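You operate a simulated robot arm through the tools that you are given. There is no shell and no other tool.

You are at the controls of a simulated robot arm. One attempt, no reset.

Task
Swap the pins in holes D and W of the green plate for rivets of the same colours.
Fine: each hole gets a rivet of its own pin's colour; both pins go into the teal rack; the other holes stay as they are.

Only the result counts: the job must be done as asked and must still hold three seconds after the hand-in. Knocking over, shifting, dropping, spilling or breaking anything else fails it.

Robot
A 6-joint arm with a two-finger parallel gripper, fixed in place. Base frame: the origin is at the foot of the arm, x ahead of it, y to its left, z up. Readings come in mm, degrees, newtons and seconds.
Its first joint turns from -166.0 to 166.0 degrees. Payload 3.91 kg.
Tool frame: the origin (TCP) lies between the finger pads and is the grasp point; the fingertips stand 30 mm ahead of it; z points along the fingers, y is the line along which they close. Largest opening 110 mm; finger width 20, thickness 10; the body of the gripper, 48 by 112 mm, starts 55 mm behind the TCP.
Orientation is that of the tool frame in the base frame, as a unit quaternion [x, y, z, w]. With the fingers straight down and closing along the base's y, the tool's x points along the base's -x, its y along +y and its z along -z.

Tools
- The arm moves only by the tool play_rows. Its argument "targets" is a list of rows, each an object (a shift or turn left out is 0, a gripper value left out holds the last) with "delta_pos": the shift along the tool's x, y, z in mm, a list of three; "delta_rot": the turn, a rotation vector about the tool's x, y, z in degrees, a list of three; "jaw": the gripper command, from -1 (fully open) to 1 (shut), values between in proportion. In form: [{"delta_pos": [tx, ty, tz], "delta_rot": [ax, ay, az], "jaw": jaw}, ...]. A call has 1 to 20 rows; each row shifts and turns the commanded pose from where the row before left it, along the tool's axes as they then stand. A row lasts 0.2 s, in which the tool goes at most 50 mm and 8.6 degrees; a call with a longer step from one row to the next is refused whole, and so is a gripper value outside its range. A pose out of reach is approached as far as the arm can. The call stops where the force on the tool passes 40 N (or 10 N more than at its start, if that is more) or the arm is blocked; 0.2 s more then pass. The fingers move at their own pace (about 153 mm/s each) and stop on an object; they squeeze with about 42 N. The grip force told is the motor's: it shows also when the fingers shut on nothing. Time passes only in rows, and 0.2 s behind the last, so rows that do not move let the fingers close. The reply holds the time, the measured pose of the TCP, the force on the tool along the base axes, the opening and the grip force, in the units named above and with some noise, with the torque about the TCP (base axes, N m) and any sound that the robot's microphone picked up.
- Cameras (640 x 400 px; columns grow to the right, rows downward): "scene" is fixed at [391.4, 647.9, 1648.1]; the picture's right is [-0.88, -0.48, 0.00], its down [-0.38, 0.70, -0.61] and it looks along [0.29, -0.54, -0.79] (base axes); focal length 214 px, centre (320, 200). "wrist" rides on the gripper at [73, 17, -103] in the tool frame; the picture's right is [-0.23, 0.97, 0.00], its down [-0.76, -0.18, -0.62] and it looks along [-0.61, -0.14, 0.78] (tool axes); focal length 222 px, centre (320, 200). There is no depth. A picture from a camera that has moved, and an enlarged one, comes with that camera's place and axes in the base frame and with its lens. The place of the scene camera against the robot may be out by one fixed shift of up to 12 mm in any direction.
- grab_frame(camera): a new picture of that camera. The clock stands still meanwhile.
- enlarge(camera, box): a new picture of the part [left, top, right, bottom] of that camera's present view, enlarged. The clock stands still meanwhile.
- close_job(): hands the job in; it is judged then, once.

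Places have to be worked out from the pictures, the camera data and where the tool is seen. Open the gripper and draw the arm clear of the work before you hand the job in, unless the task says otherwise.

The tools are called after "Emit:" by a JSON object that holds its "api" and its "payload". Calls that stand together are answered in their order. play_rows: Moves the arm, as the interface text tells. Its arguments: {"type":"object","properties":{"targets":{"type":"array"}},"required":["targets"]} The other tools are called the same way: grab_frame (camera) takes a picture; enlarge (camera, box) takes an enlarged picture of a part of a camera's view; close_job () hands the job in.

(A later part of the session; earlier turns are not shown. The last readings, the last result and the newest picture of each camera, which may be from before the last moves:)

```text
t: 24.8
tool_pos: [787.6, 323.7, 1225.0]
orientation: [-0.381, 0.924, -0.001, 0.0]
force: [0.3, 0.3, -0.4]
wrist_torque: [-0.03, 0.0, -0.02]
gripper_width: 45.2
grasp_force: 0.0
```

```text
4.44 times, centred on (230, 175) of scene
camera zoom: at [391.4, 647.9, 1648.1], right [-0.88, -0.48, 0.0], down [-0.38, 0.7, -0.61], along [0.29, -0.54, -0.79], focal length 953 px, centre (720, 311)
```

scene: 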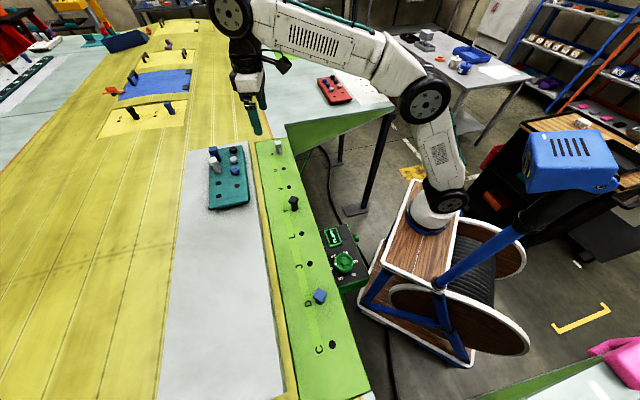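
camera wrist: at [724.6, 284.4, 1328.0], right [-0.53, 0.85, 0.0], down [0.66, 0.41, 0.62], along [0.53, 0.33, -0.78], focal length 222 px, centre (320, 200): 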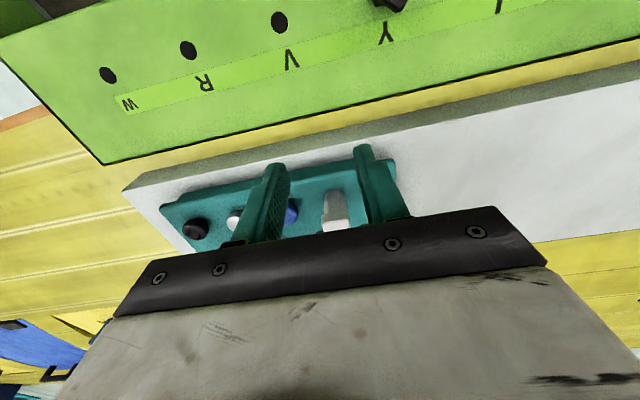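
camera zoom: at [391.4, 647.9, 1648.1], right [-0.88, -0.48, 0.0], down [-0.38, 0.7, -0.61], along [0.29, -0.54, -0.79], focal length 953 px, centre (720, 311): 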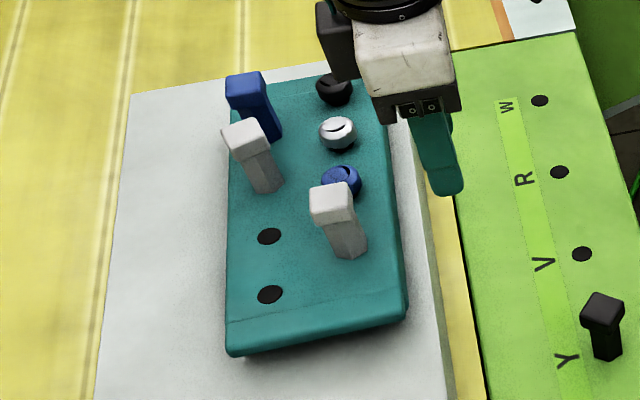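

Pin seated nicely in the rack. The silver rivet (≈(924,301), r≈972) is beyond vertical reach at this height, so I tilt the tool 12° outward about its y axis (rivet will be placed with the same tilt) and move above it with jaws at 50 mm.

Emit:
{"api": "play_rows", "payload": {"targets": [{"delta_rot": [0, -6, 0], "jaw": 0.09}, {"delta_rot": [0, -6, 0]}, {"delta_pos": [-18.6, -28.2, 9.1]}, {"delta_pos": [-18.6, -28.2, 9.1]}, {"delta_pos": [-18.6, -28.2, 9.1]}, {"delta_pos": [-18.6, -28.2, 9.0]}, {"delta_pos": [0, 0, 0]}, {"delta_pos": [0, 0, 0]}]}}

Emit:
{"api": "grab_frame", "payload": {"camera": "wrist"}}

Emit:
{"api": "enlarge", "payload": {"camera": "wrist", "box": [220, 80, 420, 230]}}

Emit:
{"api": "enlarge", "payload": {"camera": "scene", "box": [190, 110, 290, 220]}}

```text
t: 26.6
tool_pos: [926.0, 301.2, 1206.2]
orientation: [-0.38, 0.919, 0.041, 0.095]
force: [-0.2, -0.1, 0.0]
wrist_torque: [0.02, -0.03, -0.02]
gripper_width: 50.1
grasp_force: 0.1
```

```text
taken
camera wrist: at [848.1, 247.9, 1291.3], right [-0.53, 0.85, 0.05], down [0.56, 0.31, 0.77], along [0.64, 0.43, -0.64], focal length 222 px, centre (320, 200)
```

wrist: 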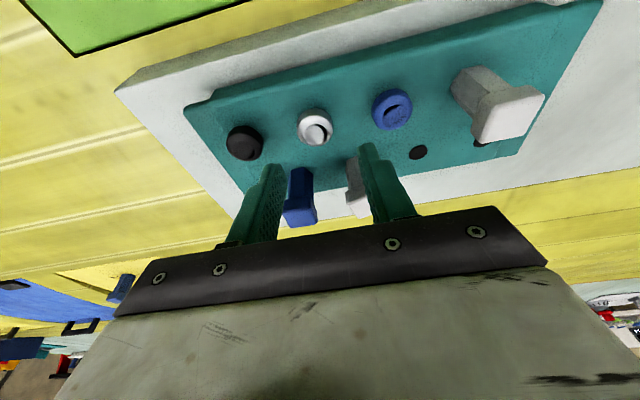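

```text
2.67 times, centred on (320, 155) of wrist
camera zoom: at [848.1, 247.9, 1291.3], right [-0.53, 0.85, 0.05], down [0.56, 0.31, 0.77], along [0.64, 0.43, -0.64], focal length 592 px, centre (320, 320)
```

zoom: 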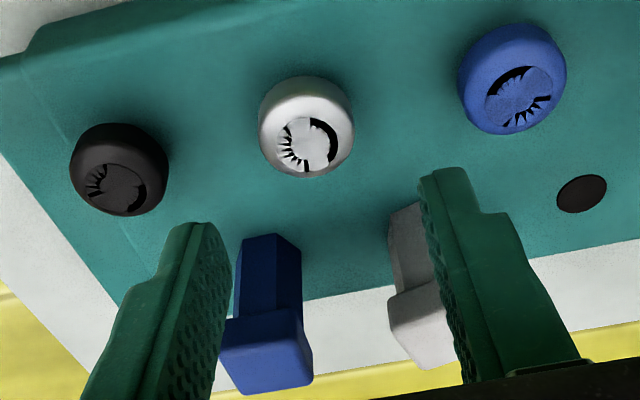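

```text
3.64 times, centred on (240, 165) of scene
camera zoom: at [391.4, 647.9, 1648.1], right [-0.88, -0.48, 0.0], down [-0.38, 0.7, -0.61], along [0.29, -0.54, -0.79], focal length 780 px, centre (611, 327)
```

zoom: 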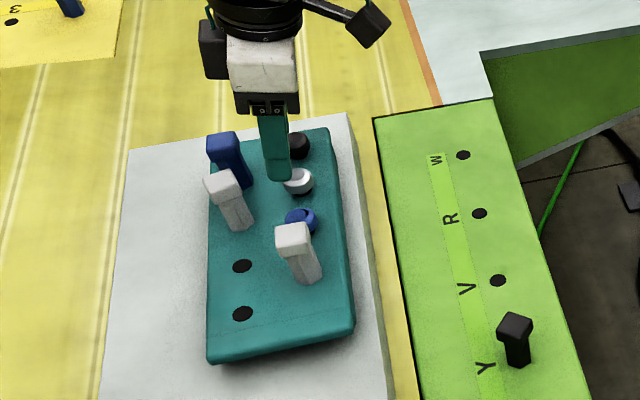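

The tilted pose is reached; the silver rivet head centre lies at tool coordinates ≈(14.9,−0.3,57). I move in and descend most of the way along the tool axis, then check.

Emit:
{"api": "play_rows", "payload": {"targets": [{"delta_pos": [14.9, -0.3, 0]}, {"delta_pos": [0, 0, 12]}, {"delta_pos": [0, 0, 12]}, {"delta_pos": [0, 0, 0]}]}}

Emit:
{"api": "enlarge", "payload": {"camera": "wrist", "box": [240, 110, 400, 230]}}

Emit:
{"api": "enlarge", "payload": {"camera": "scene", "box": [210, 130, 260, 180]}}

```text
t: 27.6
tool_pos: [920.9, 293.5, 1177.3]
orientation: [-0.381, 0.919, 0.04, 0.097]
force: [-0.3, 1.1, 0.3]
wrist_torque: [-0.02, -0.03, -0.02]
gripper_width: 50.2
grasp_force: 0.0
```

```text
3.33 times, centred on (320, 170) of wrist
camera zoom: at [841.9, 240.5, 1264.7], right [-0.53, 0.85, 0.05], down [0.56, 0.31, 0.77], along [0.64, 0.43, -0.64], focal length 740 px, centre (320, 300)
```

zoom: 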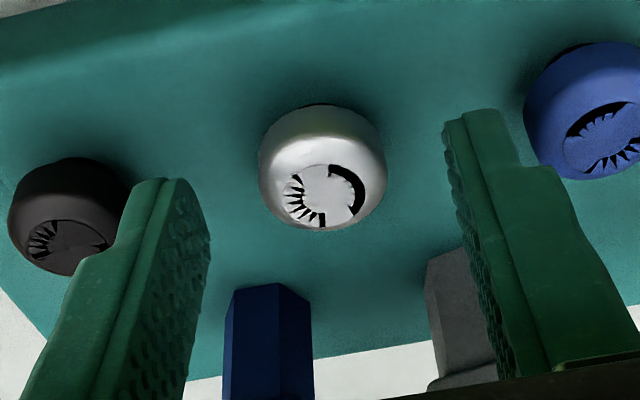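

```text
8.00 times, centred on (235, 155) of scene
camera zoom: at [391.4, 647.9, 1648.1], right [-0.88, -0.48, 0.0], down [-0.38, 0.7, -0.61], along [0.29, -0.54, -0.79], focal length 1716 px, centre (1000, 560)
```

zoom: 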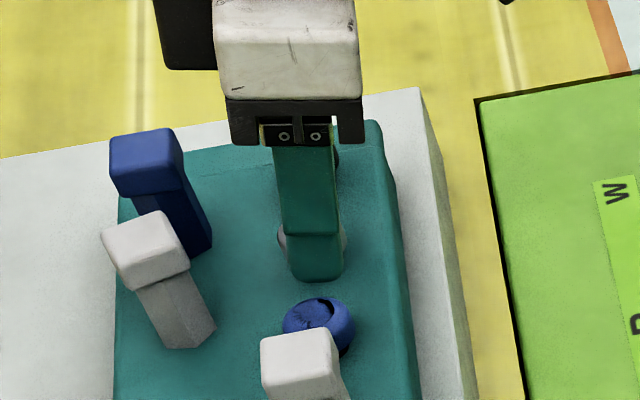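

Rivet head is centred between the fingertips. I descend the last 11 mm and close.

Emit:
{"api": "play_rows", "payload": {"targets": [{"delta_pos": [0, 0, 6]}, {"delta_pos": [0, 0, 5]}, {"delta_pos": [0, 0, 0]}, {"jaw": 1}, {"jaw": 1}, {"jaw": 1}]}}

Emit:
{"api": "enlarge", "payload": {"camera": "wrist", "box": [240, 110, 400, 230]}}

Emit:
{"api": "enlarge", "payload": {"camera": "scene", "box": [210, 130, 260, 180]}}

```text
t: 29.0
tool_pos: [921.3, 295.4, 1167.4]
orientation: [-0.38, 0.919, 0.04, 0.097]
force: [-0.7, 0.2, -0.2]
wrist_torque: [-0.01, 0.01, -0.01]
gripper_width: 25.3
grasp_force: 41.6
```

```text
3.33 times, centred on (320, 170) of wrist
camera zoom: at [844.6, 241.7, 1254.0], right [-0.53, 0.85, 0.05], down [0.56, 0.31, 0.77], along [0.64, 0.43, -0.64], focal length 740 px, centre (320, 300)
```

zoom: 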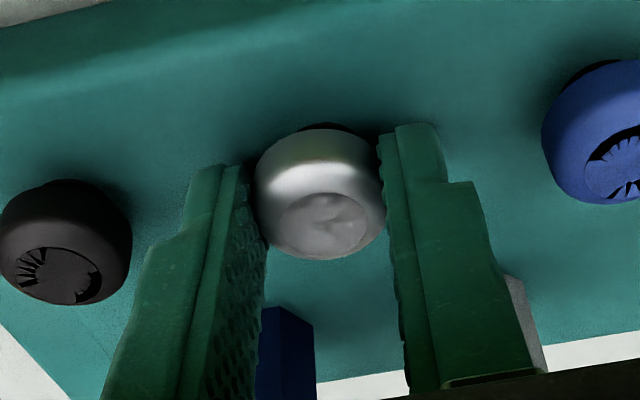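

```text
8.00 times, centred on (235, 155) of scene
camera zoom: at [391.4, 647.9, 1648.1], right [-0.88, -0.48, 0.0], down [-0.38, 0.7, -0.61], along [0.29, -0.54, -0.79], focal length 1716 px, centre (1000, 560)
```

zoom: 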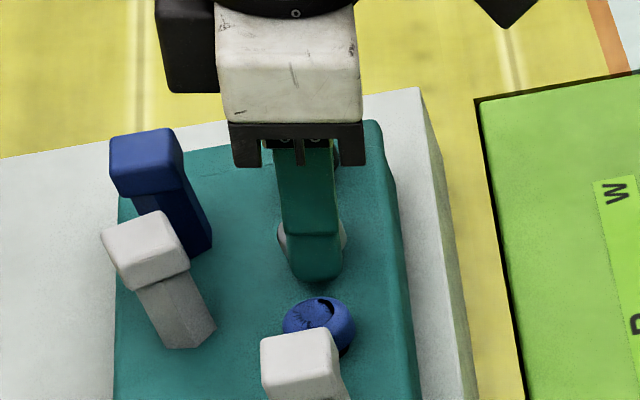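

Gripped at 25.3 mm. I lift straight up (base z) 40 mm in tilted tool coordinates and inspect the shank.

Emit:
{"api": "play_rows", "payload": {"targets": [{"delta_pos": [-1.04, 0, -4.89]}, {"delta_pos": [-1.04, 0, -4.89]}, {"delta_pos": [-2.08, 0, -9.78]}, {"delta_pos": [-2.08, 0, -9.78]}, {"delta_pos": [-2.08, 0, -9.78]}, {"delta_pos": [0, 0, 0]}]}}

Emit:
{"api": "enlarge", "payload": {"camera": "wrist", "box": [240, 90, 400, 210]}}

Emit:
{"api": "enlarge", "payload": {"camera": "scene", "box": [210, 120, 260, 180]}}

```text
t: 30.4
tool_pos: [920.9, 294.0, 1208.4]
orientation: [-0.381, 0.919, 0.039, 0.098]
force: [0.1, 0.1, 0.1]
wrist_torque: [-0.03, -0.03, -0.01]
gripper_width: 25.1
grasp_force: 42.1
```

```text
3.33 times, centred on (320, 150) of wrist
camera zoom: at [843.8, 240.5, 1294.3], right [-0.53, 0.85, 0.05], down [0.56, 0.31, 0.77], along [0.64, 0.43, -0.64], focal length 740 px, centre (320, 367)
```

zoom: 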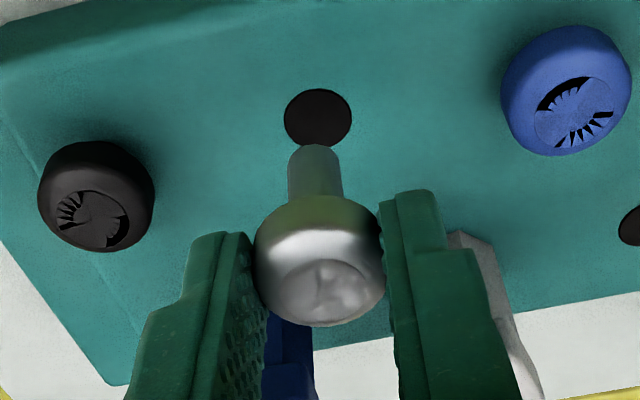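

```text
6.67 times, centred on (235, 150) of scene
camera zoom: at [391.4, 647.9, 1648.1], right [-0.88, -0.48, 0.0], down [-0.38, 0.7, -0.61], along [0.29, -0.54, -0.79], focal length 1430 px, centre (887, 533)
```

zoom: 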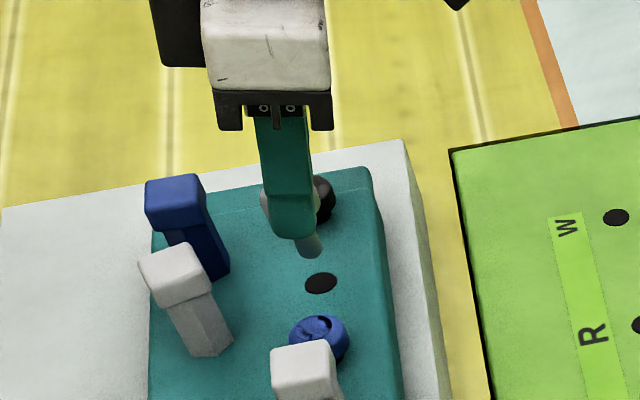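

The rivet is out cleanly: shank Ø≈12, tip ≈51 mm below TCP; its axis sits at about 4 mm outward of the TCP. I carry it with the same tilt over hole W.

Emit:
{"api": "play_rows", "payload": {"targets": [{"delta_pos": [30.9, -21.3, -6.57]}, {"delta_pos": [30.9, -21.3, -6.57]}, {"delta_pos": [30.9, -21.3, -6.57]}, {"delta_pos": [30.9, -21.3, -6.57]}, {"delta_pos": [30.9, -21.2, -6.57]}, {"delta_pos": [0, 0, 0]}, {"delta_pos": [6.2, 0, 29.3]}, {"delta_pos": [6.2, 0, 29.3]}, {"delta_pos": [0, 0, 0]}, {"delta_pos": [0, 0, 0]}]}}

Emit:
{"api": "grab_frame", "payload": {"camera": "wrist"}}

Emit:
{"api": "enlarge", "payload": {"camera": "wrist", "box": [240, 90, 400, 210]}}

Emit:
{"api": "enlarge", "payload": {"camera": "scene", "box": [240, 110, 310, 180]}}

```text
t: 32.6
tool_pos: [884.3, 109.4, 1147.4]
orientation: [-0.381, 0.919, 0.04, 0.097]
force: [0.4, 0.0, -0.4]
wrist_torque: [-0.01, 0.06, 0.01]
gripper_width: 25.2
grasp_force: 42.3
```

```text
taken
camera wrist: at [806.8, 55.3, 1233.9], right [-0.53, 0.85, 0.05], down [0.56, 0.31, 0.77], along [0.64, 0.43, -0.64], focal length 222 px, centre (320, 200)
```

wrist: 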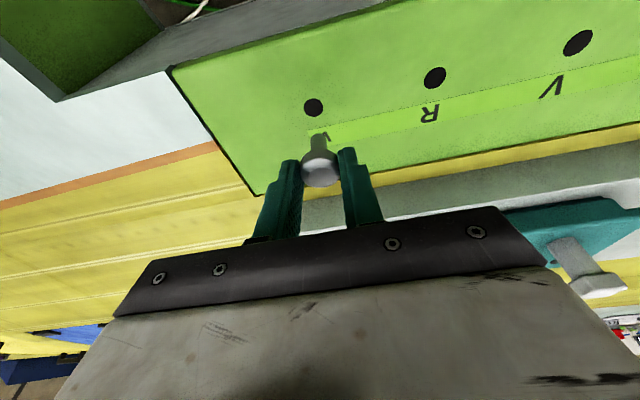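

```text
3.33 times, centred on (320, 150) of wrist
camera zoom: at [806.8, 55.3, 1233.9], right [-0.53, 0.85, 0.05], down [0.56, 0.31, 0.77], along [0.64, 0.43, -0.64], focal length 740 px, centre (320, 367)
```

zoom: 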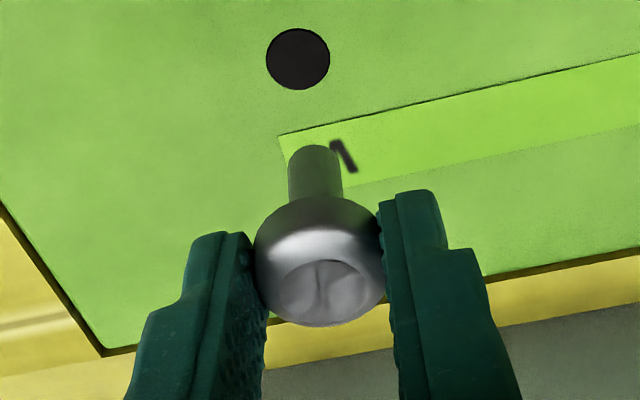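

```text
5.71 times, centred on (275, 145) of scene
camera zoom: at [391.4, 647.9, 1648.1], right [-0.88, -0.48, 0.0], down [-0.38, 0.7, -0.61], along [0.29, -0.54, -0.79], focal length 1226 px, centre (577, 514)
```

zoom: 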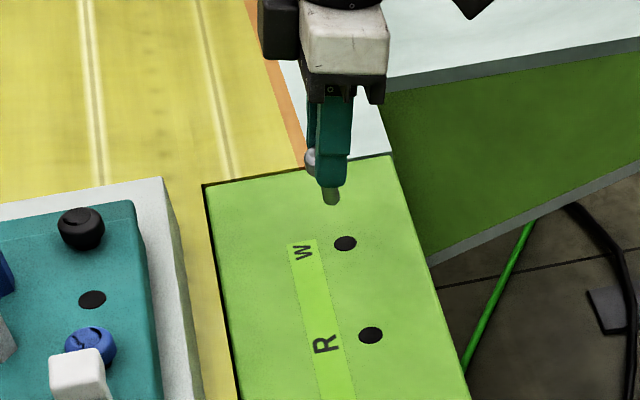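

Hole W is about 2–2.6 mm inward and 1.5 mm to −y of the rivet axis. I correct and descend 30 mm for a closer comparison.

Emit:
{"api": "play_rows", "payload": {"targets": [{"delta_pos": [4.4, -0.8, 14.4]}, {"delta_pos": [4.4, -0.8, 14.4]}, {"delta_pos": [0, 0, 0]}]}}

Emit:
{"api": "enlarge", "payload": {"camera": "wrist", "box": [270, 100, 370, 175]}}

Emit:
{"api": "enlarge", "payload": {"camera": "scene", "box": [260, 130, 295, 160]}}

```text
t: 33.4
tool_pos: [884.9, 106.7, 1117.1]
orientation: [-0.381, 0.919, 0.04, 0.097]
force: [-0.6, -0.4, -0.3]
wrist_torque: [0.03, 0.01, -0.01]
gripper_width: 25.3
grasp_force: 42.3
```

```text
5.33 times, centred on (320, 138) of wrist
camera zoom: at [806.3, 52.3, 1203.7], right [-0.53, 0.85, 0.05], down [0.56, 0.31, 0.77], along [0.64, 0.43, -0.64], focal length 1185 px, centre (320, 533)
```

zoom: 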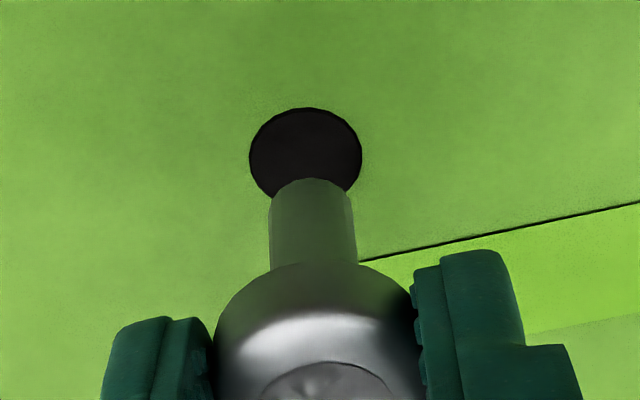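

```text
13.33 times, centred on (278, 145) of scene
camera zoom: at [391.4, 647.9, 1648.1], right [-0.88, -0.48, 0.0], down [-0.38, 0.7, -0.61], along [0.29, -0.54, -0.79], focal length 2860 px, centre (887, 933)
```

zoom: 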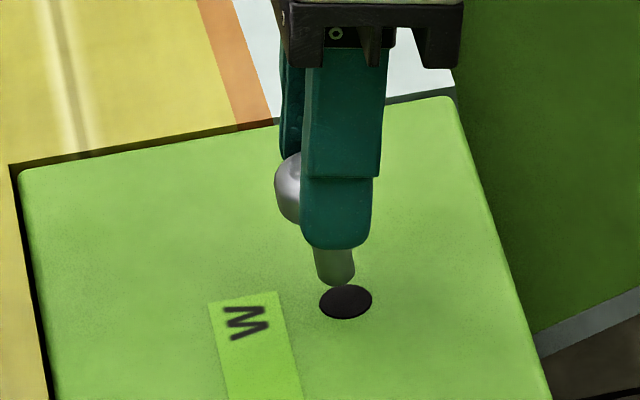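

Hole and shank look aligned to within about a millimetre. I lower 10 mm more for a final check right at the hole mouth.

Emit:
{"api": "play_rows", "payload": {"targets": [{"delta_pos": [1.04, 0, 4.89]}, {"delta_pos": [1.04, 0, 4.89]}, {"delta_pos": [0, 0, 0]}]}}

Emit:
{"api": "enlarge", "payload": {"camera": "wrist", "box": [290, 110, 350, 155]}}

Emit:
{"api": "enlarge", "payload": {"camera": "scene", "box": [260, 130, 295, 160]}}

```text
t: 34.2
tool_pos: [885.5, 105.4, 1107.7]
orientation: [-0.381, 0.919, 0.04, 0.096]
force: [0.2, 0.4, 0.2]
wrist_torque: [0.0, 0.0, -0.03]
gripper_width: 25.4
grasp_force: 42.0
```

```text
8.89 times, centred on (320, 132) of wrist
camera zoom: at [807.0, 52.1, 1193.8], right [-0.53, 0.85, 0.05], down [0.56, 0.31, 0.77], along [0.64, 0.43, -0.64], focal length 1974 px, centre (320, 800)
```

zoom: 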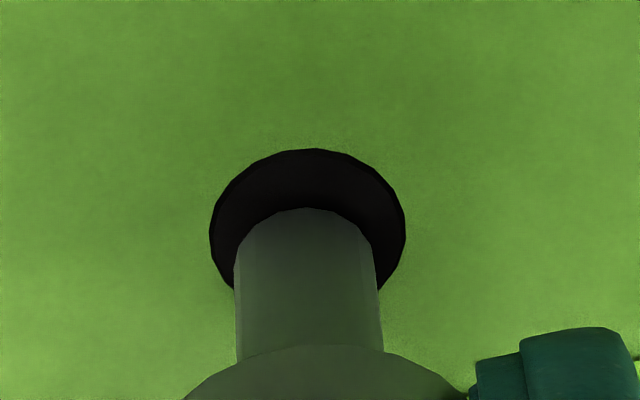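

```text
13.33 times, centred on (278, 145) of scene
camera zoom: at [391.4, 647.9, 1648.1], right [-0.88, -0.48, 0.0], down [-0.38, 0.7, -0.61], along [0.29, -0.54, -0.79], focal length 2860 px, centre (887, 933)
```

zoom: 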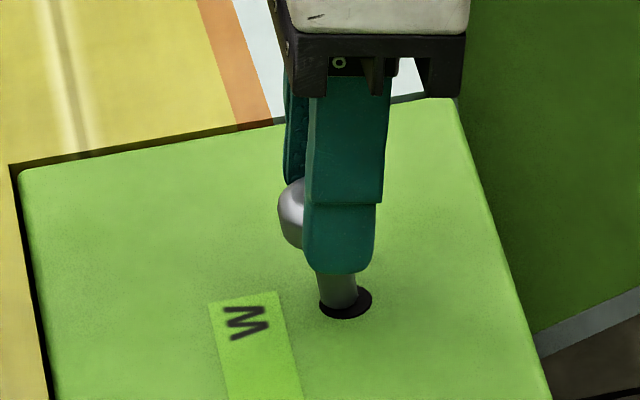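

The shank is nearly concentric; combining both views it seems ~1.3 mm too far outward. I nudge inward and lower 4 mm.

Emit:
{"api": "play_rows", "payload": {"targets": [{"delta_pos": [1.27, 0, -0.27]}, {"delta_pos": [0.42, 0, 1.96]}, {"delta_pos": [0.42, 0, 1.96]}, {"delta_pos": [0, 0, 0]}]}}

Emit:
{"api": "enlarge", "payload": {"camera": "wrist", "box": [290, 110, 350, 155]}}

Emit:
{"api": "enlarge", "payload": {"camera": "scene", "box": [268, 135, 290, 155]}}

```text
t: 35.2
tool_pos: [885.2, 104.2, 1103.4]
orientation: [-0.381, 0.919, 0.04, 0.096]
force: [-0.1, 0.6, -0.4]
wrist_torque: [-0.01, 0.0, -0.05]
gripper_width: 25.0
grasp_force: 41.6
```

```text
8.89 times, centred on (320, 132) of wrist
camera zoom: at [806.2, 50.7, 1189.8], right [-0.53, 0.85, 0.05], down [0.56, 0.31, 0.77], along [0.64, 0.43, -0.64], focal length 1974 px, centre (320, 800)
```

zoom: 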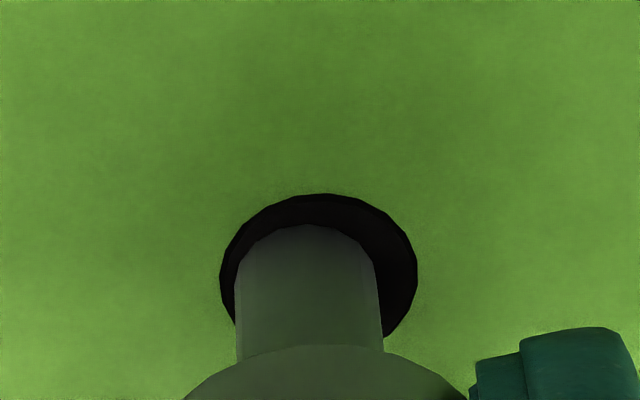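

```text
16.00 times, centred on (279, 145) of scene
camera zoom: at [391.4, 647.9, 1648.1], right [-0.88, -0.48, 0.0], down [-0.38, 0.7, -0.61], along [0.29, -0.54, -0.79], focal length 3432 px, centre (976, 1080)
```

zoom: 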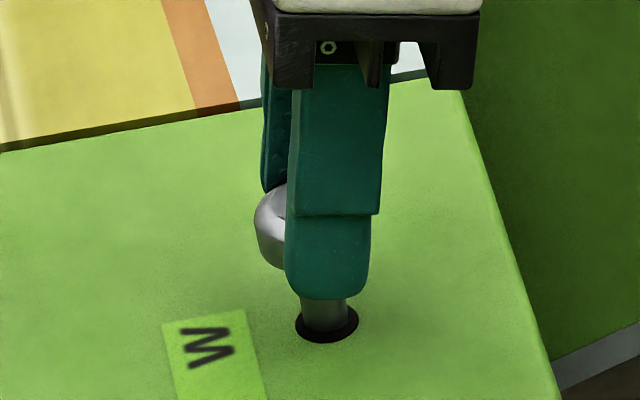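

The shank is inside the hole mouth. I centre 0.7 mm in y and lower in steps toward the expected seat at TCP z≈1085.5.

Emit:
{"api": "play_rows", "payload": {"targets": [{"delta_pos": [0, 0.7, 0]}, {"delta_pos": [0.83, 0, 3.91]}, {"delta_pos": [0.83, 0, 3.91]}, {"delta_pos": [0.83, 0, 3.91]}, {"delta_pos": [0.42, 0, 1.96]}, {"delta_pos": [0, 0, 0]}]}}

Emit:
{"api": "enlarge", "payload": {"camera": "wrist", "box": [270, 100, 370, 175]}}

Emit:
{"api": "enlarge", "payload": {"camera": "scene", "box": [268, 135, 290, 155]}}

```text
t: 36.6
tool_pos: [883.4, 104.0, 1090.3]
orientation: [-0.38, 0.919, 0.039, 0.096]
force: [0.2, -0.2, 0.2]
wrist_torque: [0.0, -0.02, -0.01]
gripper_width: 25.3
grasp_force: 42.5
```

```text
5.33 times, centred on (320, 138) of wrist
camera zoom: at [805.6, 50.9, 1176.3], right [-0.53, 0.85, 0.05], down [0.56, 0.31, 0.77], along [0.64, 0.43, -0.64], focal length 1185 px, centre (320, 533)
```

zoom: 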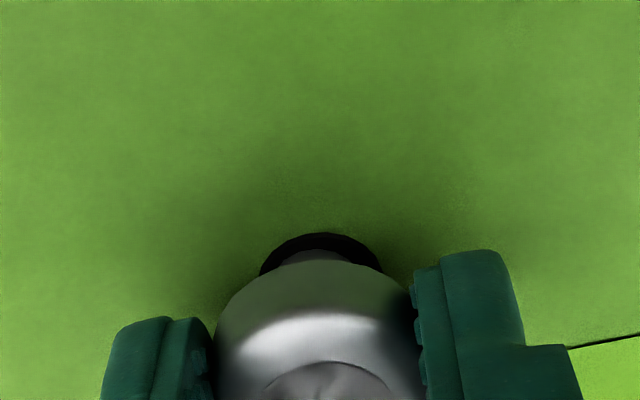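

```text
16.00 times, centred on (279, 145) of scene
camera zoom: at [391.4, 647.9, 1648.1], right [-0.88, -0.48, 0.0], down [-0.38, 0.7, -0.61], along [0.29, -0.54, -0.79], focal length 3432 px, centre (976, 1080)
```

zoom: 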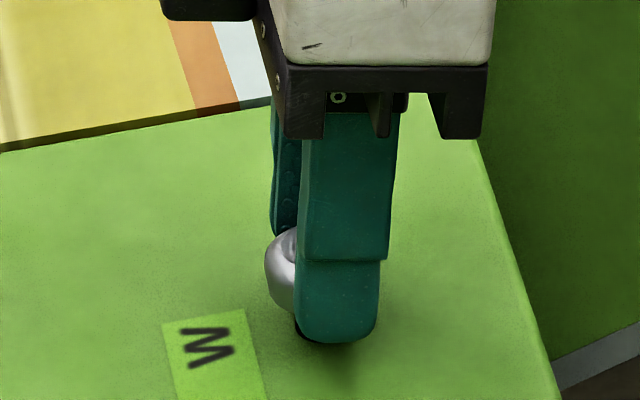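

Good so far, no side force. I step down 1 mm at a time until the seat is felt.

Emit:
{"api": "play_rows", "payload": {"targets": [{"delta_pos": [0.208, 0, 0.978]}, {"delta_pos": [0.208, 0, 0.978]}, {"delta_pos": [0, 0, 0]}]}}

Emit:
{"api": "play_rows", "payload": {"targets": [{"delta_pos": [0.208, 0, 0.978]}, {"delta_pos": [0, 0, 0]}]}}

Emit:
{"api": "play_rows", "payload": {"targets": [{"delta_pos": [0.208, 0, 0.978]}, {"delta_pos": [0, 0, 0]}]}}

Emit:
{"api": "enlarge", "payload": {"camera": "wrist", "box": [270, 100, 370, 175]}}

```text
t: 37.4
tool_pos: [883.7, 104.3, 1088.1]
orientation: [-0.381, 0.919, 0.041, 0.096]
force: [0.2, 1.0, -0.3]
wrist_torque: [0.01, 0.02, 0.0]
gripper_width: 25.3
grasp_force: 41.7
```

```text
t: 38.0
tool_pos: [882.9, 105.6, 1087.1]
orientation: [-0.381, 0.919, 0.04, 0.096]
force: [-0.2, 0.6, -0.4]
wrist_torque: [-0.03, 0.01, -0.02]
gripper_width: 25.1
grasp_force: 41.5
```

```text
t: 38.6
tool_pos: [882.7, 105.3, 1086.9]
orientation: [-0.381, 0.919, 0.039, 0.096]
force: [0.7, 0.5, 0.2]
wrist_torque: [0.02, -0.01, -0.01]
gripper_width: 25.1
grasp_force: 41.4
```

```text
5.33 times, centred on (320, 138) of wrist
camera zoom: at [805.5, 51.5, 1172.2], right [-0.53, 0.85, 0.05], down [0.56, 0.31, 0.77], along [0.64, 0.43, -0.64], focal length 1185 px, centre (320, 533)
```

zoom: 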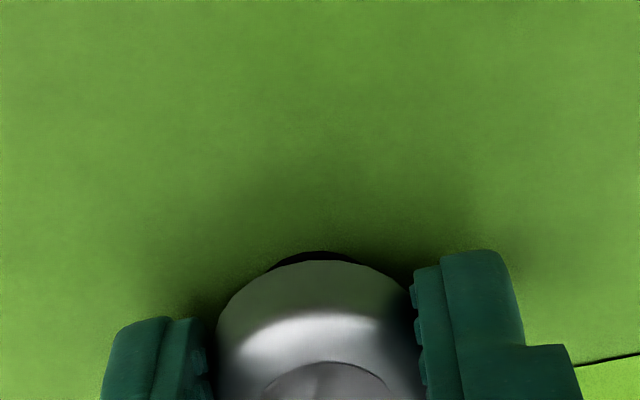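

Still free; a few more 1 mm steps.

Emit:
{"api": "play_rows", "payload": {"targets": [{"delta_pos": [0.208, 0, 0.978]}, {"delta_pos": [0, 0, 0]}]}}

Emit:
{"api": "play_rows", "payload": {"targets": [{"delta_pos": [0.208, 0, 0.978]}, {"delta_pos": [0, 0, 0]}]}}

Emit:
{"api": "enlarge", "payload": {"camera": "wrist", "box": [270, 100, 370, 175]}}

Emit:
{"api": "enlarge", "payload": {"camera": "scene", "box": [268, 135, 290, 155]}}

```text
t: 39.2
tool_pos: [884.0, 104.3, 1086.3]
orientation: [-0.381, 0.919, 0.04, 0.096]
force: [-0.6, 0.5, 1.3]
wrist_torque: [0.04, -0.02, 0.01]
gripper_width: 25.4
grasp_force: 41.8
```

```text
t: 39.8
tool_pos: [883.2, 105.2, 1085.7]
orientation: [-0.38, 0.919, 0.04, 0.099]
force: [1.0, 1.0, 15.1]
wrist_torque: [0.06, -0.05, -0.02]
gripper_width: 25.1
grasp_force: 41.8
```

```text
5.33 times, centred on (320, 138) of wrist
camera zoom: at [805.2, 51.3, 1171.3], right [-0.53, 0.85, 0.05], down [0.56, 0.31, 0.77], along [0.64, 0.43, -0.64], focal length 1185 px, centre (320, 533)
```

zoom: 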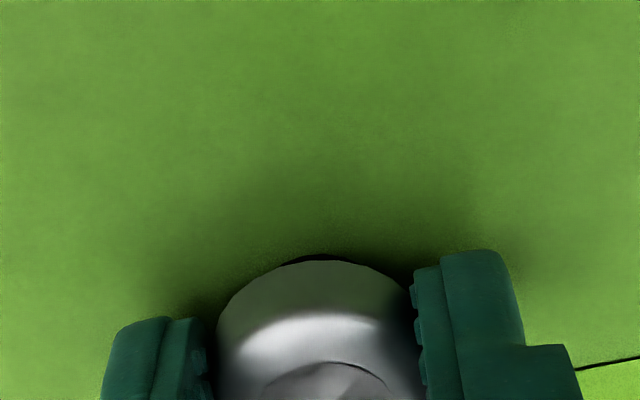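

```text
16.00 times, centred on (279, 145) of scene
camera zoom: at [391.4, 647.9, 1648.1], right [-0.88, -0.48, 0.0], down [-0.38, 0.7, -0.61], along [0.29, -0.54, -0.79], focal length 3432 px, centre (976, 1080)
```

zoom: 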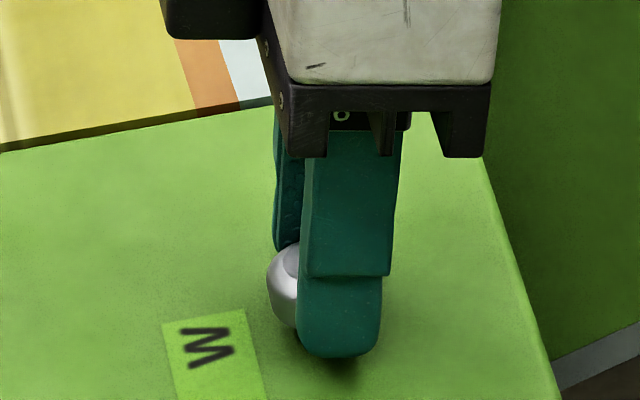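

Contact of 15 N at exactly the predicted seat height (1085.5). I release to 50 mm, rise straight up, and check the rivet.

Emit:
{"api": "play_rows", "payload": {"targets": [{"delta_pos": [-0.1, 0, -0.5]}, {"jaw": 0.09}, {"jaw": 0.09}, {"jaw": 0.09}, {"delta_pos": [-2.08, 0, -9.78]}, {"delta_pos": [-4.16, 0, -19.56]}, {"delta_pos": [-4.16, 0, -19.56]}, {"delta_pos": [-6.2, 0, -29.3]}, {"delta_pos": [-6.2, 0, -29.3]}, {"delta_pos": [0, 0, 0]}]}}

Emit:
{"api": "enlarge", "payload": {"camera": "wrist", "box": [220, 40, 420, 190]}}

Emit:
{"api": "enlarge", "payload": {"camera": "scene", "box": [240, 120, 310, 180]}}

```text
t: 42.0
tool_pos: [882.7, 106.6, 1194.3]
orientation: [-0.38, 0.919, 0.039, 0.096]
force: [0.7, -0.2, 1.2]
wrist_torque: [-0.02, 0.0, 0.04]
gripper_width: 50.3
grasp_force: 0.0
```

```text
2.67 times, centred on (320, 115) of wrist
camera zoom: at [805.2, 52.3, 1280.7], right [-0.53, 0.85, 0.05], down [0.56, 0.31, 0.77], along [0.64, 0.43, -0.64], focal length 592 px, centre (320, 427)
```

zoom: 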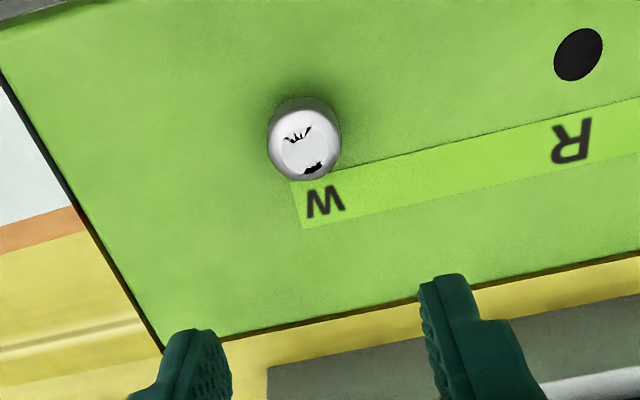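

```text
6.67 times, centred on (275, 150) of scene
camera zoom: at [391.4, 647.9, 1648.1], right [-0.88, -0.48, 0.0], down [-0.38, 0.7, -0.61], along [0.29, -0.54, -0.79], focal length 1430 px, centre (620, 533)
```

zoom: 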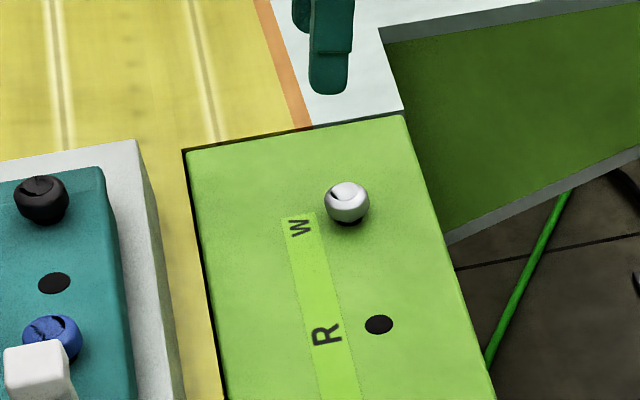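

Silver rivet is seated in W. Now I travel along the plate (tool +y, ~604 mm) at safe height to hole D to inspect the blue pin.

Emit:
{"api": "play_rows", "payload": {"targets": [{"delta_pos": [0, 40, -1]}, {"delta_pos": [0, 40, -1]}, {"delta_pos": [0, 40, -1]}, {"delta_pos": [0, 40, -1]}, {"delta_pos": [0, 40, -1]}, {"delta_pos": [0, 40, -1]}, {"delta_pos": [0, 40, 0]}, {"delta_pos": [0, 40, 0]}, {"delta_pos": [0, 40, 0]}, {"delta_pos": [0, 40, 0]}, {"delta_pos": [0, 40, 0]}, {"delta_pos": [0, 40, 0]}, {"delta_pos": [0, 40, 0]}, {"delta_pos": [0, 40, 0]}, {"delta_pos": [0, 40, 0]}, {"delta_pos": [0, 0, 0]}]}}

Emit:
{"api": "grab_frame", "payload": {"camera": "wrist"}}

Emit:
{"api": "grab_frame", "payload": {"camera": "scene"}}

Emit:
{"api": "enlarge", "payload": {"camera": "wrist", "box": [240, 40, 400, 160]}}

```text
t: 45.4
tool_pos: [459.6, 528.4, 1200.1]
orientation: [-0.38, 0.919, 0.039, 0.097]
force: [-0.3, 0.4, 0.6]
wrist_torque: [-0.02, 0.0, 0.01]
gripper_width: 50.2
grasp_force: 0.1
```

```text
taken
camera wrist: at [381.3, 475.1, 1285.1], right [-0.53, 0.85, 0.05], down [0.56, 0.31, 0.77], along [0.64, 0.43, -0.64], focal length 222 px, centre (320, 200)
```

wrist: 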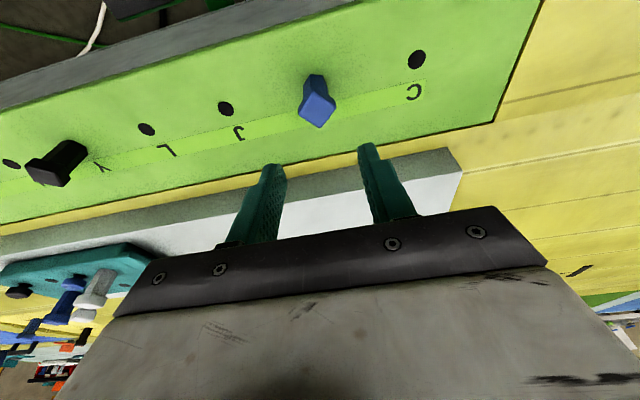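

```text
taken
```

scene: 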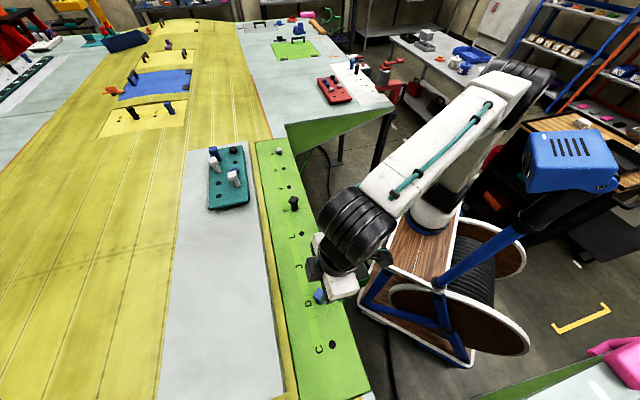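

```text
3.33 times, centred on (320, 100) of wrist
camera zoom: at [381.3, 475.1, 1285.1], right [-0.53, 0.85, 0.05], down [0.56, 0.31, 0.77], along [0.64, 0.43, -0.64], focal length 740 px, centre (320, 533)
```

zoom: 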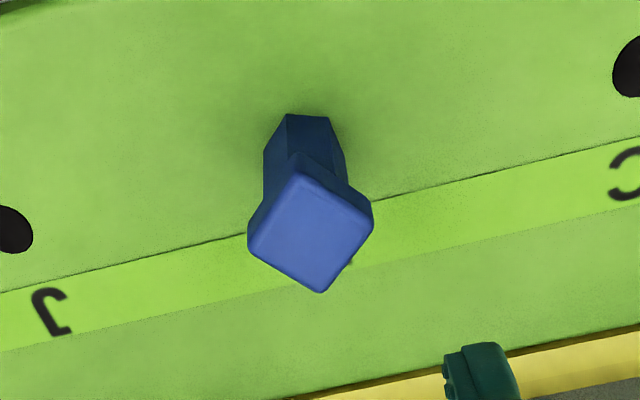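

The blue pin's head flats are aligned with the base axes (centre ≈(463,534)), so I turn the tool 45° about the vertical (keeping the 12° tilt, now toward +x) and lower partway to check.

Emit:
{"api": "play_rows", "payload": {"targets": [{"delta_rot": [1.559, 0, 7.336]}, {"delta_rot": [1.559, 0, 7.336]}, {"delta_rot": [1.559, 0, 7.336]}, {"delta_rot": [1.559, 0, 7.336]}, {"delta_rot": [1.559, 0, 7.336]}, {"delta_rot": [1.559, 0, 7.336]}, {"delta_pos": [4.5, 2.85, 29.7]}, {"delta_pos": [4.5, 2.85, 29.7]}, {"delta_pos": [0, 0, 0]}, {"delta_pos": [0, 0, 0]}]}}

Emit:
{"api": "grab_frame", "payload": {"camera": "wrist"}}

Emit:
{"api": "enlarge", "payload": {"camera": "wrist", "box": [240, 80, 400, 200]}}

Emit:
{"api": "enlarge", "payload": {"camera": "scene", "box": [280, 240, 380, 340]}}

```text
t: 47.6
tool_pos: [463.5, 536.3, 1138.5]
orientation: [0.001, 0.994, 0.0, 0.105]
force: [0.6, 0.2, -0.2]
wrist_torque: [-0.02, 0.0, 0.03]
gripper_width: 50.2
grasp_force: 0.0
```

```text
taken
camera wrist: at [370.7, 552.6, 1226.1], right [0.22, 0.97, 0.05], down [0.61, -0.18, 0.77], along [0.76, -0.14, -0.64], focal length 222 px, centre (320, 200)
```

wrist: 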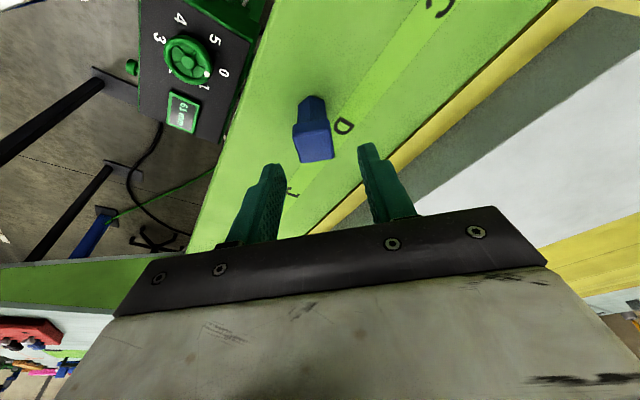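

```text
3.33 times, centred on (320, 140) of wrist
camera zoom: at [370.7, 552.6, 1226.1], right [0.22, 0.97, 0.05], down [0.61, -0.18, 0.77], along [0.76, -0.14, -0.64], focal length 740 px, centre (320, 400)
```

zoom: 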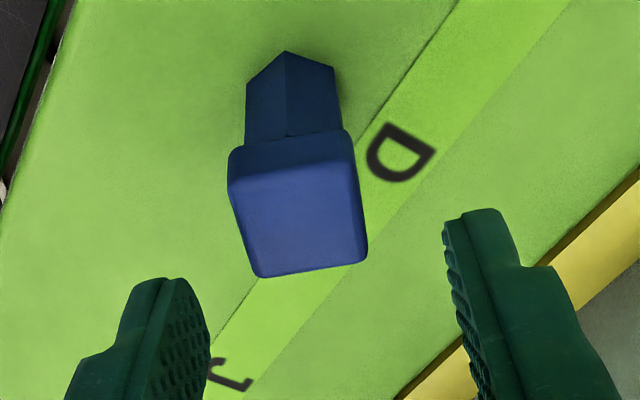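

```text
4.00 times, centred on (330, 290) of scene
camera zoom: at [391.4, 647.9, 1648.1], right [-0.88, -0.48, 0.0], down [-0.38, 0.7, -0.61], along [0.29, -0.54, -0.79], focal length 858 px, centre (280, -160)
```

zoom: 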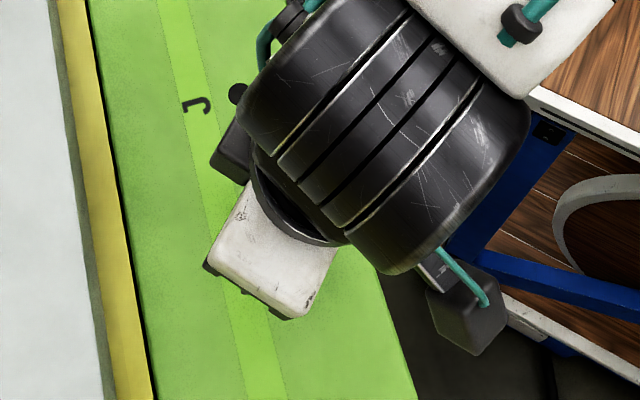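

Head is aligned and ~1.8 mm off in y. I correct, descend to TCP z≈1088.5 and close on the head.

Emit:
{"api": "play_rows", "payload": {"targets": [{"delta_pos": [5.2, -1.8, 25]}, {"delta_pos": [5.2, 0, 24.9]}, {"delta_pos": [0, 0, 0]}, {"jaw": 1}, {"jaw": 1}, {"jaw": 1}, {"jaw": 1}]}}

Emit:
{"api": "enlarge", "payload": {"camera": "wrist", "box": [240, 110, 400, 230]}}

```text
t: 49.2
tool_pos: [462.7, 533.4, 1088.4]
orientation: [0.0, 0.995, 0.0, 0.104]
force: [-0.5, -0.8, 1.1]
wrist_torque: [-0.04, -0.01, 0.02]
gripper_width: 25.2
grasp_force: 42.7
```

```text
3.33 times, centred on (320, 170) of wrist
camera zoom: at [370.2, 550.0, 1174.4], right [0.22, 0.97, 0.05], down [0.61, -0.18, 0.77], along [0.76, -0.14, -0.64], focal length 740 px, centre (320, 300)
```

zoom: 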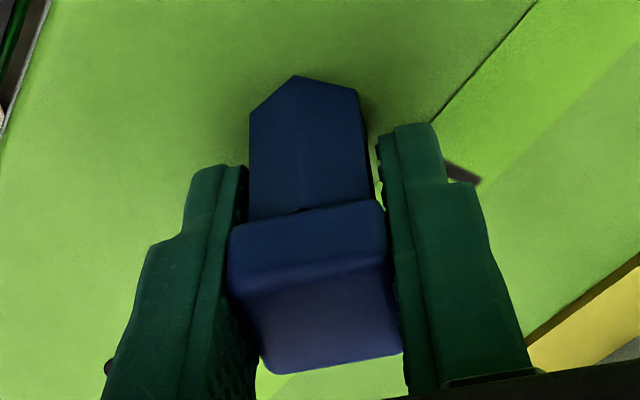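

Gripped (25.2 mm). I lift straight up 90 mm and look at the pin and hole D.

Emit:
{"api": "play_rows", "payload": {"targets": [{"delta_pos": [-1.04, 0, -4.89]}, {"delta_pos": [-1.04, 0, -4.89]}, {"delta_pos": [-4.16, 0, -19.56]}, {"delta_pos": [-6.24, 0, -29.34]}, {"delta_pos": [-6.24, 0, -29.34]}, {"delta_pos": [0, 0, 0]}]}}

Emit:
{"api": "grab_frame", "payload": {"camera": "wrist"}}

Emit:
{"api": "enlarge", "payload": {"camera": "wrist", "box": [240, 70, 400, 190]}}

```text
t: 50.6
tool_pos: [461.2, 532.1, 1178.0]
orientation: [0.001, 0.995, 0.0, 0.104]
force: [0.4, -0.9, 0.5]
wrist_torque: [-0.01, 0.02, 0.02]
gripper_width: 25.1
grasp_force: 42.3
```

```text
taken
camera wrist: at [368.8, 549.4, 1265.2], right [0.22, 0.97, 0.05], down [0.61, -0.18, 0.77], along [0.76, -0.14, -0.64], focal length 222 px, centre (320, 200)
```

wrist: 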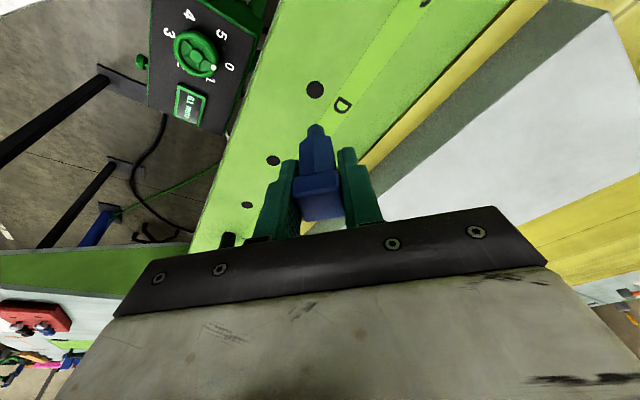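

```text
3.33 times, centred on (320, 130) of wrist
camera zoom: at [368.8, 549.4, 1265.2], right [0.22, 0.97, 0.05], down [0.61, -0.18, 0.77], along [0.76, -0.14, -0.64], focal length 740 px, centre (320, 433)
```

zoom: 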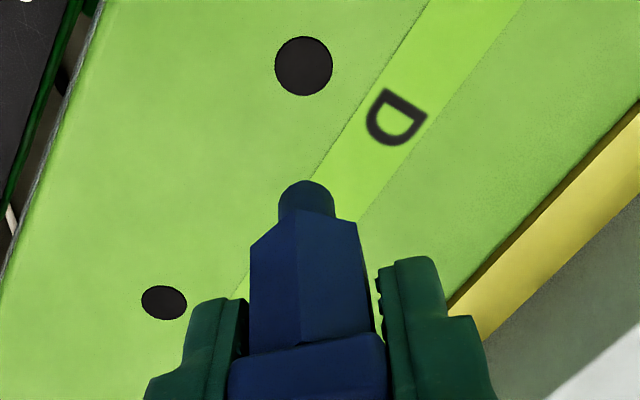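

Pin D is out; hole D measured ≈(463.5,534). Now I raise to z≈1206 and carry the blue pin toward the far-corner rack hole ≈(866,437), stopping a little short to check.

Emit:
{"api": "play_rows", "payload": {"targets": [{"delta_pos": [-5.8, 0, -27.4]}, {"delta_pos": [-39.1, -9.5, 8.3]}, {"delta_pos": [-39.1, -9.5, 8.3]}, {"delta_pos": [-39.1, -9.5, 8.3]}, {"delta_pos": [-39.1, -9.5, 8.3]}, {"delta_pos": [-39.1, -9.5, 8.3]}, {"delta_pos": [-39.1, -9.5, 8.3]}, {"delta_pos": [-39.1, -9.5, 8.3]}, {"delta_pos": [-39.1, -9.5, 8.3]}, {"delta_pos": [-39.1, -9.5, 8.3]}, {"delta_pos": [0, 0, 0]}, {"delta_pos": [0, 0, 0]}]}}

Emit:
{"api": "grab_frame", "payload": {"camera": "wrist"}}

Emit:
{"api": "enlarge", "payload": {"camera": "scene", "box": [180, 110, 280, 220]}}

```text
t: 53.2
tool_pos: [823.8, 444.9, 1205.8]
orientation: [0.0, 0.995, 0.0, 0.104]
force: [0.1, -0.3, -1.2]
wrist_torque: [0.01, 0.01, -0.02]
gripper_width: 25.2
grasp_force: 41.6
```

```text
taken
camera wrist: at [730.5, 461.8, 1292.8], right [0.22, 0.97, 0.05], down [0.61, -0.18, 0.77], along [0.76, -0.14, -0.64], focal length 222 px, centre (320, 200)
```

wrist: 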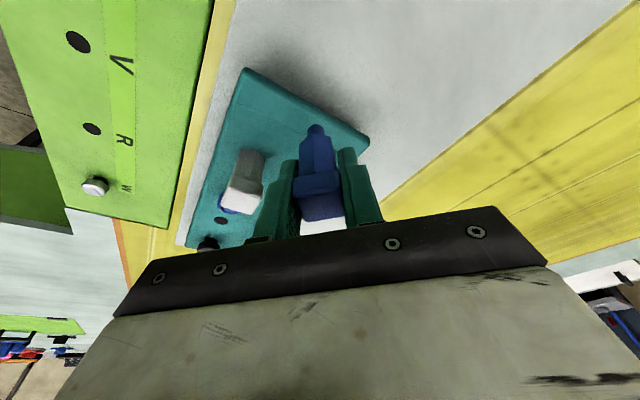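

```text
3.64 times, centred on (230, 165) of scene
camera zoom: at [391.4, 647.9, 1648.1], right [-0.88, -0.48, 0.0], down [-0.38, 0.7, -0.61], along [0.29, -0.54, -0.79], focal length 780 px, centre (647, 327)
```

zoom: 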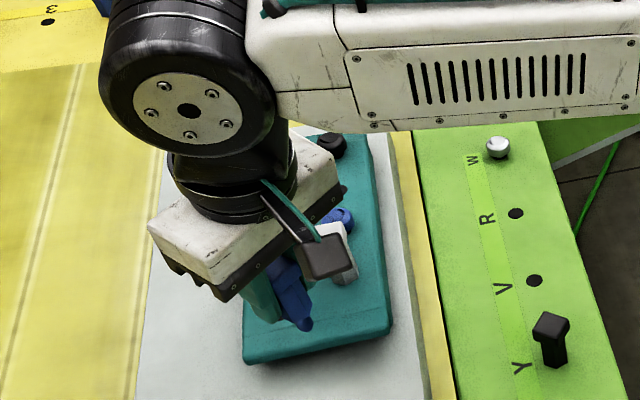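

Clear of the neighbouring pin. I move the remaining ≈43 mm over the hole and look closely.

Emit:
{"api": "play_rows", "payload": {"targets": [{"delta_pos": [-20.9, -4, 4.45]}, {"delta_pos": [-20.9, -4, 4.45]}, {"delta_pos": [0, 0, 0]}, {"delta_pos": [0, 0, 0]}]}}

Emit:
{"api": "grab_frame", "payload": {"camera": "wrist"}}

Emit:
{"api": "enlarge", "payload": {"camera": "wrist", "box": [250, 80, 390, 190]}}

Emit:
{"api": "enlarge", "payload": {"camera": "scene", "box": [190, 150, 270, 220]}}

```text
t: 54.2
tool_pos: [863.8, 437.7, 1206.4]
orientation: [0.0, 0.994, -0.001, 0.105]
force: [0.2, 0.3, -1.1]
wrist_torque: [0.0, 0.02, -0.04]
gripper_width: 24.6
grasp_force: 42.1
```

```text
taken
camera wrist: at [771.7, 454.4, 1292.4], right [0.22, 0.97, 0.05], down [0.61, -0.18, 0.77], along [0.76, -0.14, -0.64], focal length 222 px, centre (320, 200)
```

wrist: 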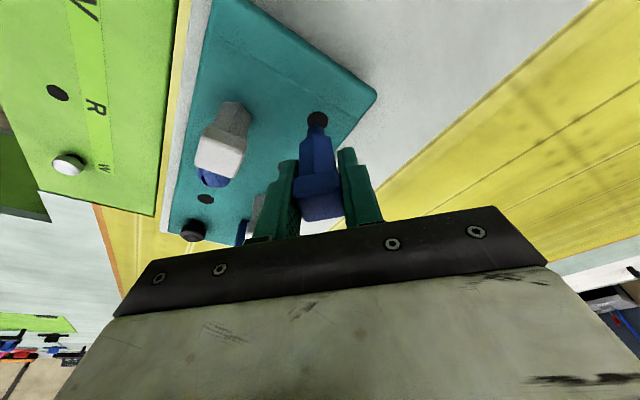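

```text
3.64 times, centred on (320, 135) of wrist
camera zoom: at [771.7, 454.4, 1292.4], right [0.22, 0.97, 0.05], down [0.61, -0.18, 0.77], along [0.76, -0.14, -0.64], focal length 808 px, centre (320, 436)
```

zoom: 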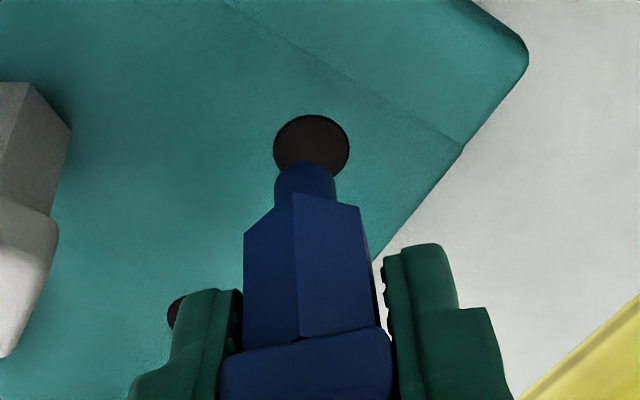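

```text
5.71 times, centred on (230, 185) of scene
camera zoom: at [391.4, 647.9, 1648.1], right [-0.88, -0.48, 0.0], down [-0.38, 0.7, -0.61], along [0.29, -0.54, -0.79], focal length 1226 px, centre (834, 286)
```

zoom: 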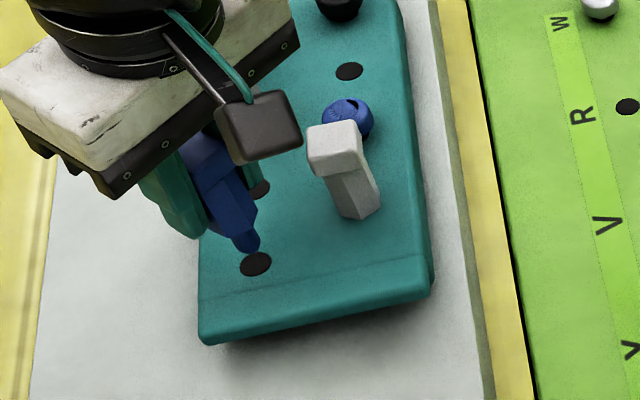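

Hole is ≈0.5–1 mm outward and 1.5 mm to +y of the peg. I correct and lower 11 mm to just above the hole.

Emit:
{"api": "play_rows", "payload": {"targets": [{"delta_pos": [0.9, 1.5, 5.43]}, {"delta_pos": [0.9, 0, 5.43]}, {"delta_pos": [0, 0, 0]}]}}

Emit:
{"api": "enlarge", "payload": {"camera": "wrist", "box": [290, 110, 350, 155]}}

Emit:
{"api": "enlarge", "payload": {"camera": "scene", "box": [212, 168, 242, 192]}}

```text
t: 55.0
tool_pos: [863.5, 439.5, 1196.0]
orientation: [0.001, 0.994, -0.001, 0.105]
force: [-0.8, 0.1, 0.2]
wrist_torque: [0.01, -0.02, -0.01]
gripper_width: 25.1
grasp_force: 41.4
```

```text
8.89 times, centred on (320, 132) of wrist
camera zoom: at [772.4, 456.2, 1282.4], right [0.22, 0.97, 0.05], down [0.61, -0.18, 0.77], along [0.76, -0.14, -0.64], focal length 1974 px, centre (320, 800)
```

zoom: 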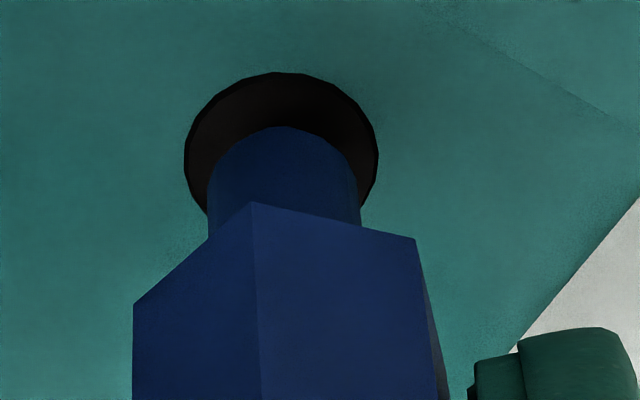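

```text
16.00 times, centred on (227, 180) of scene
camera zoom: at [391.4, 647.9, 1648.1], right [-0.88, -0.48, 0.0], down [-0.38, 0.7, -0.61], along [0.29, -0.54, -0.79], focal length 3432 px, centre (1808, 520)
```

zoom: 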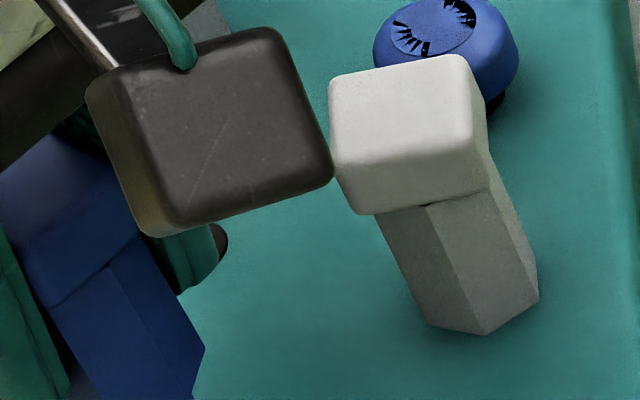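

The wrist view shows the peg over the hole mouth. I verify with a correct scene crop before entering.

Emit:
{"api": "enlarge", "payload": {"camera": "scene", "box": [203, 180, 235, 204]}}

```text
16.00 times, centred on (219, 192) of scene
camera zoom: at [391.4, 647.9, 1648.1], right [-0.88, -0.48, 0.0], down [-0.38, 0.7, -0.61], along [0.29, -0.54, -0.79], focal length 3432 px, centre (1936, 328)
```

zoom: 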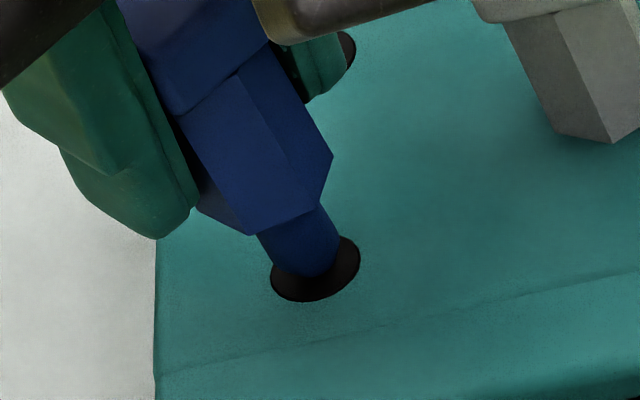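

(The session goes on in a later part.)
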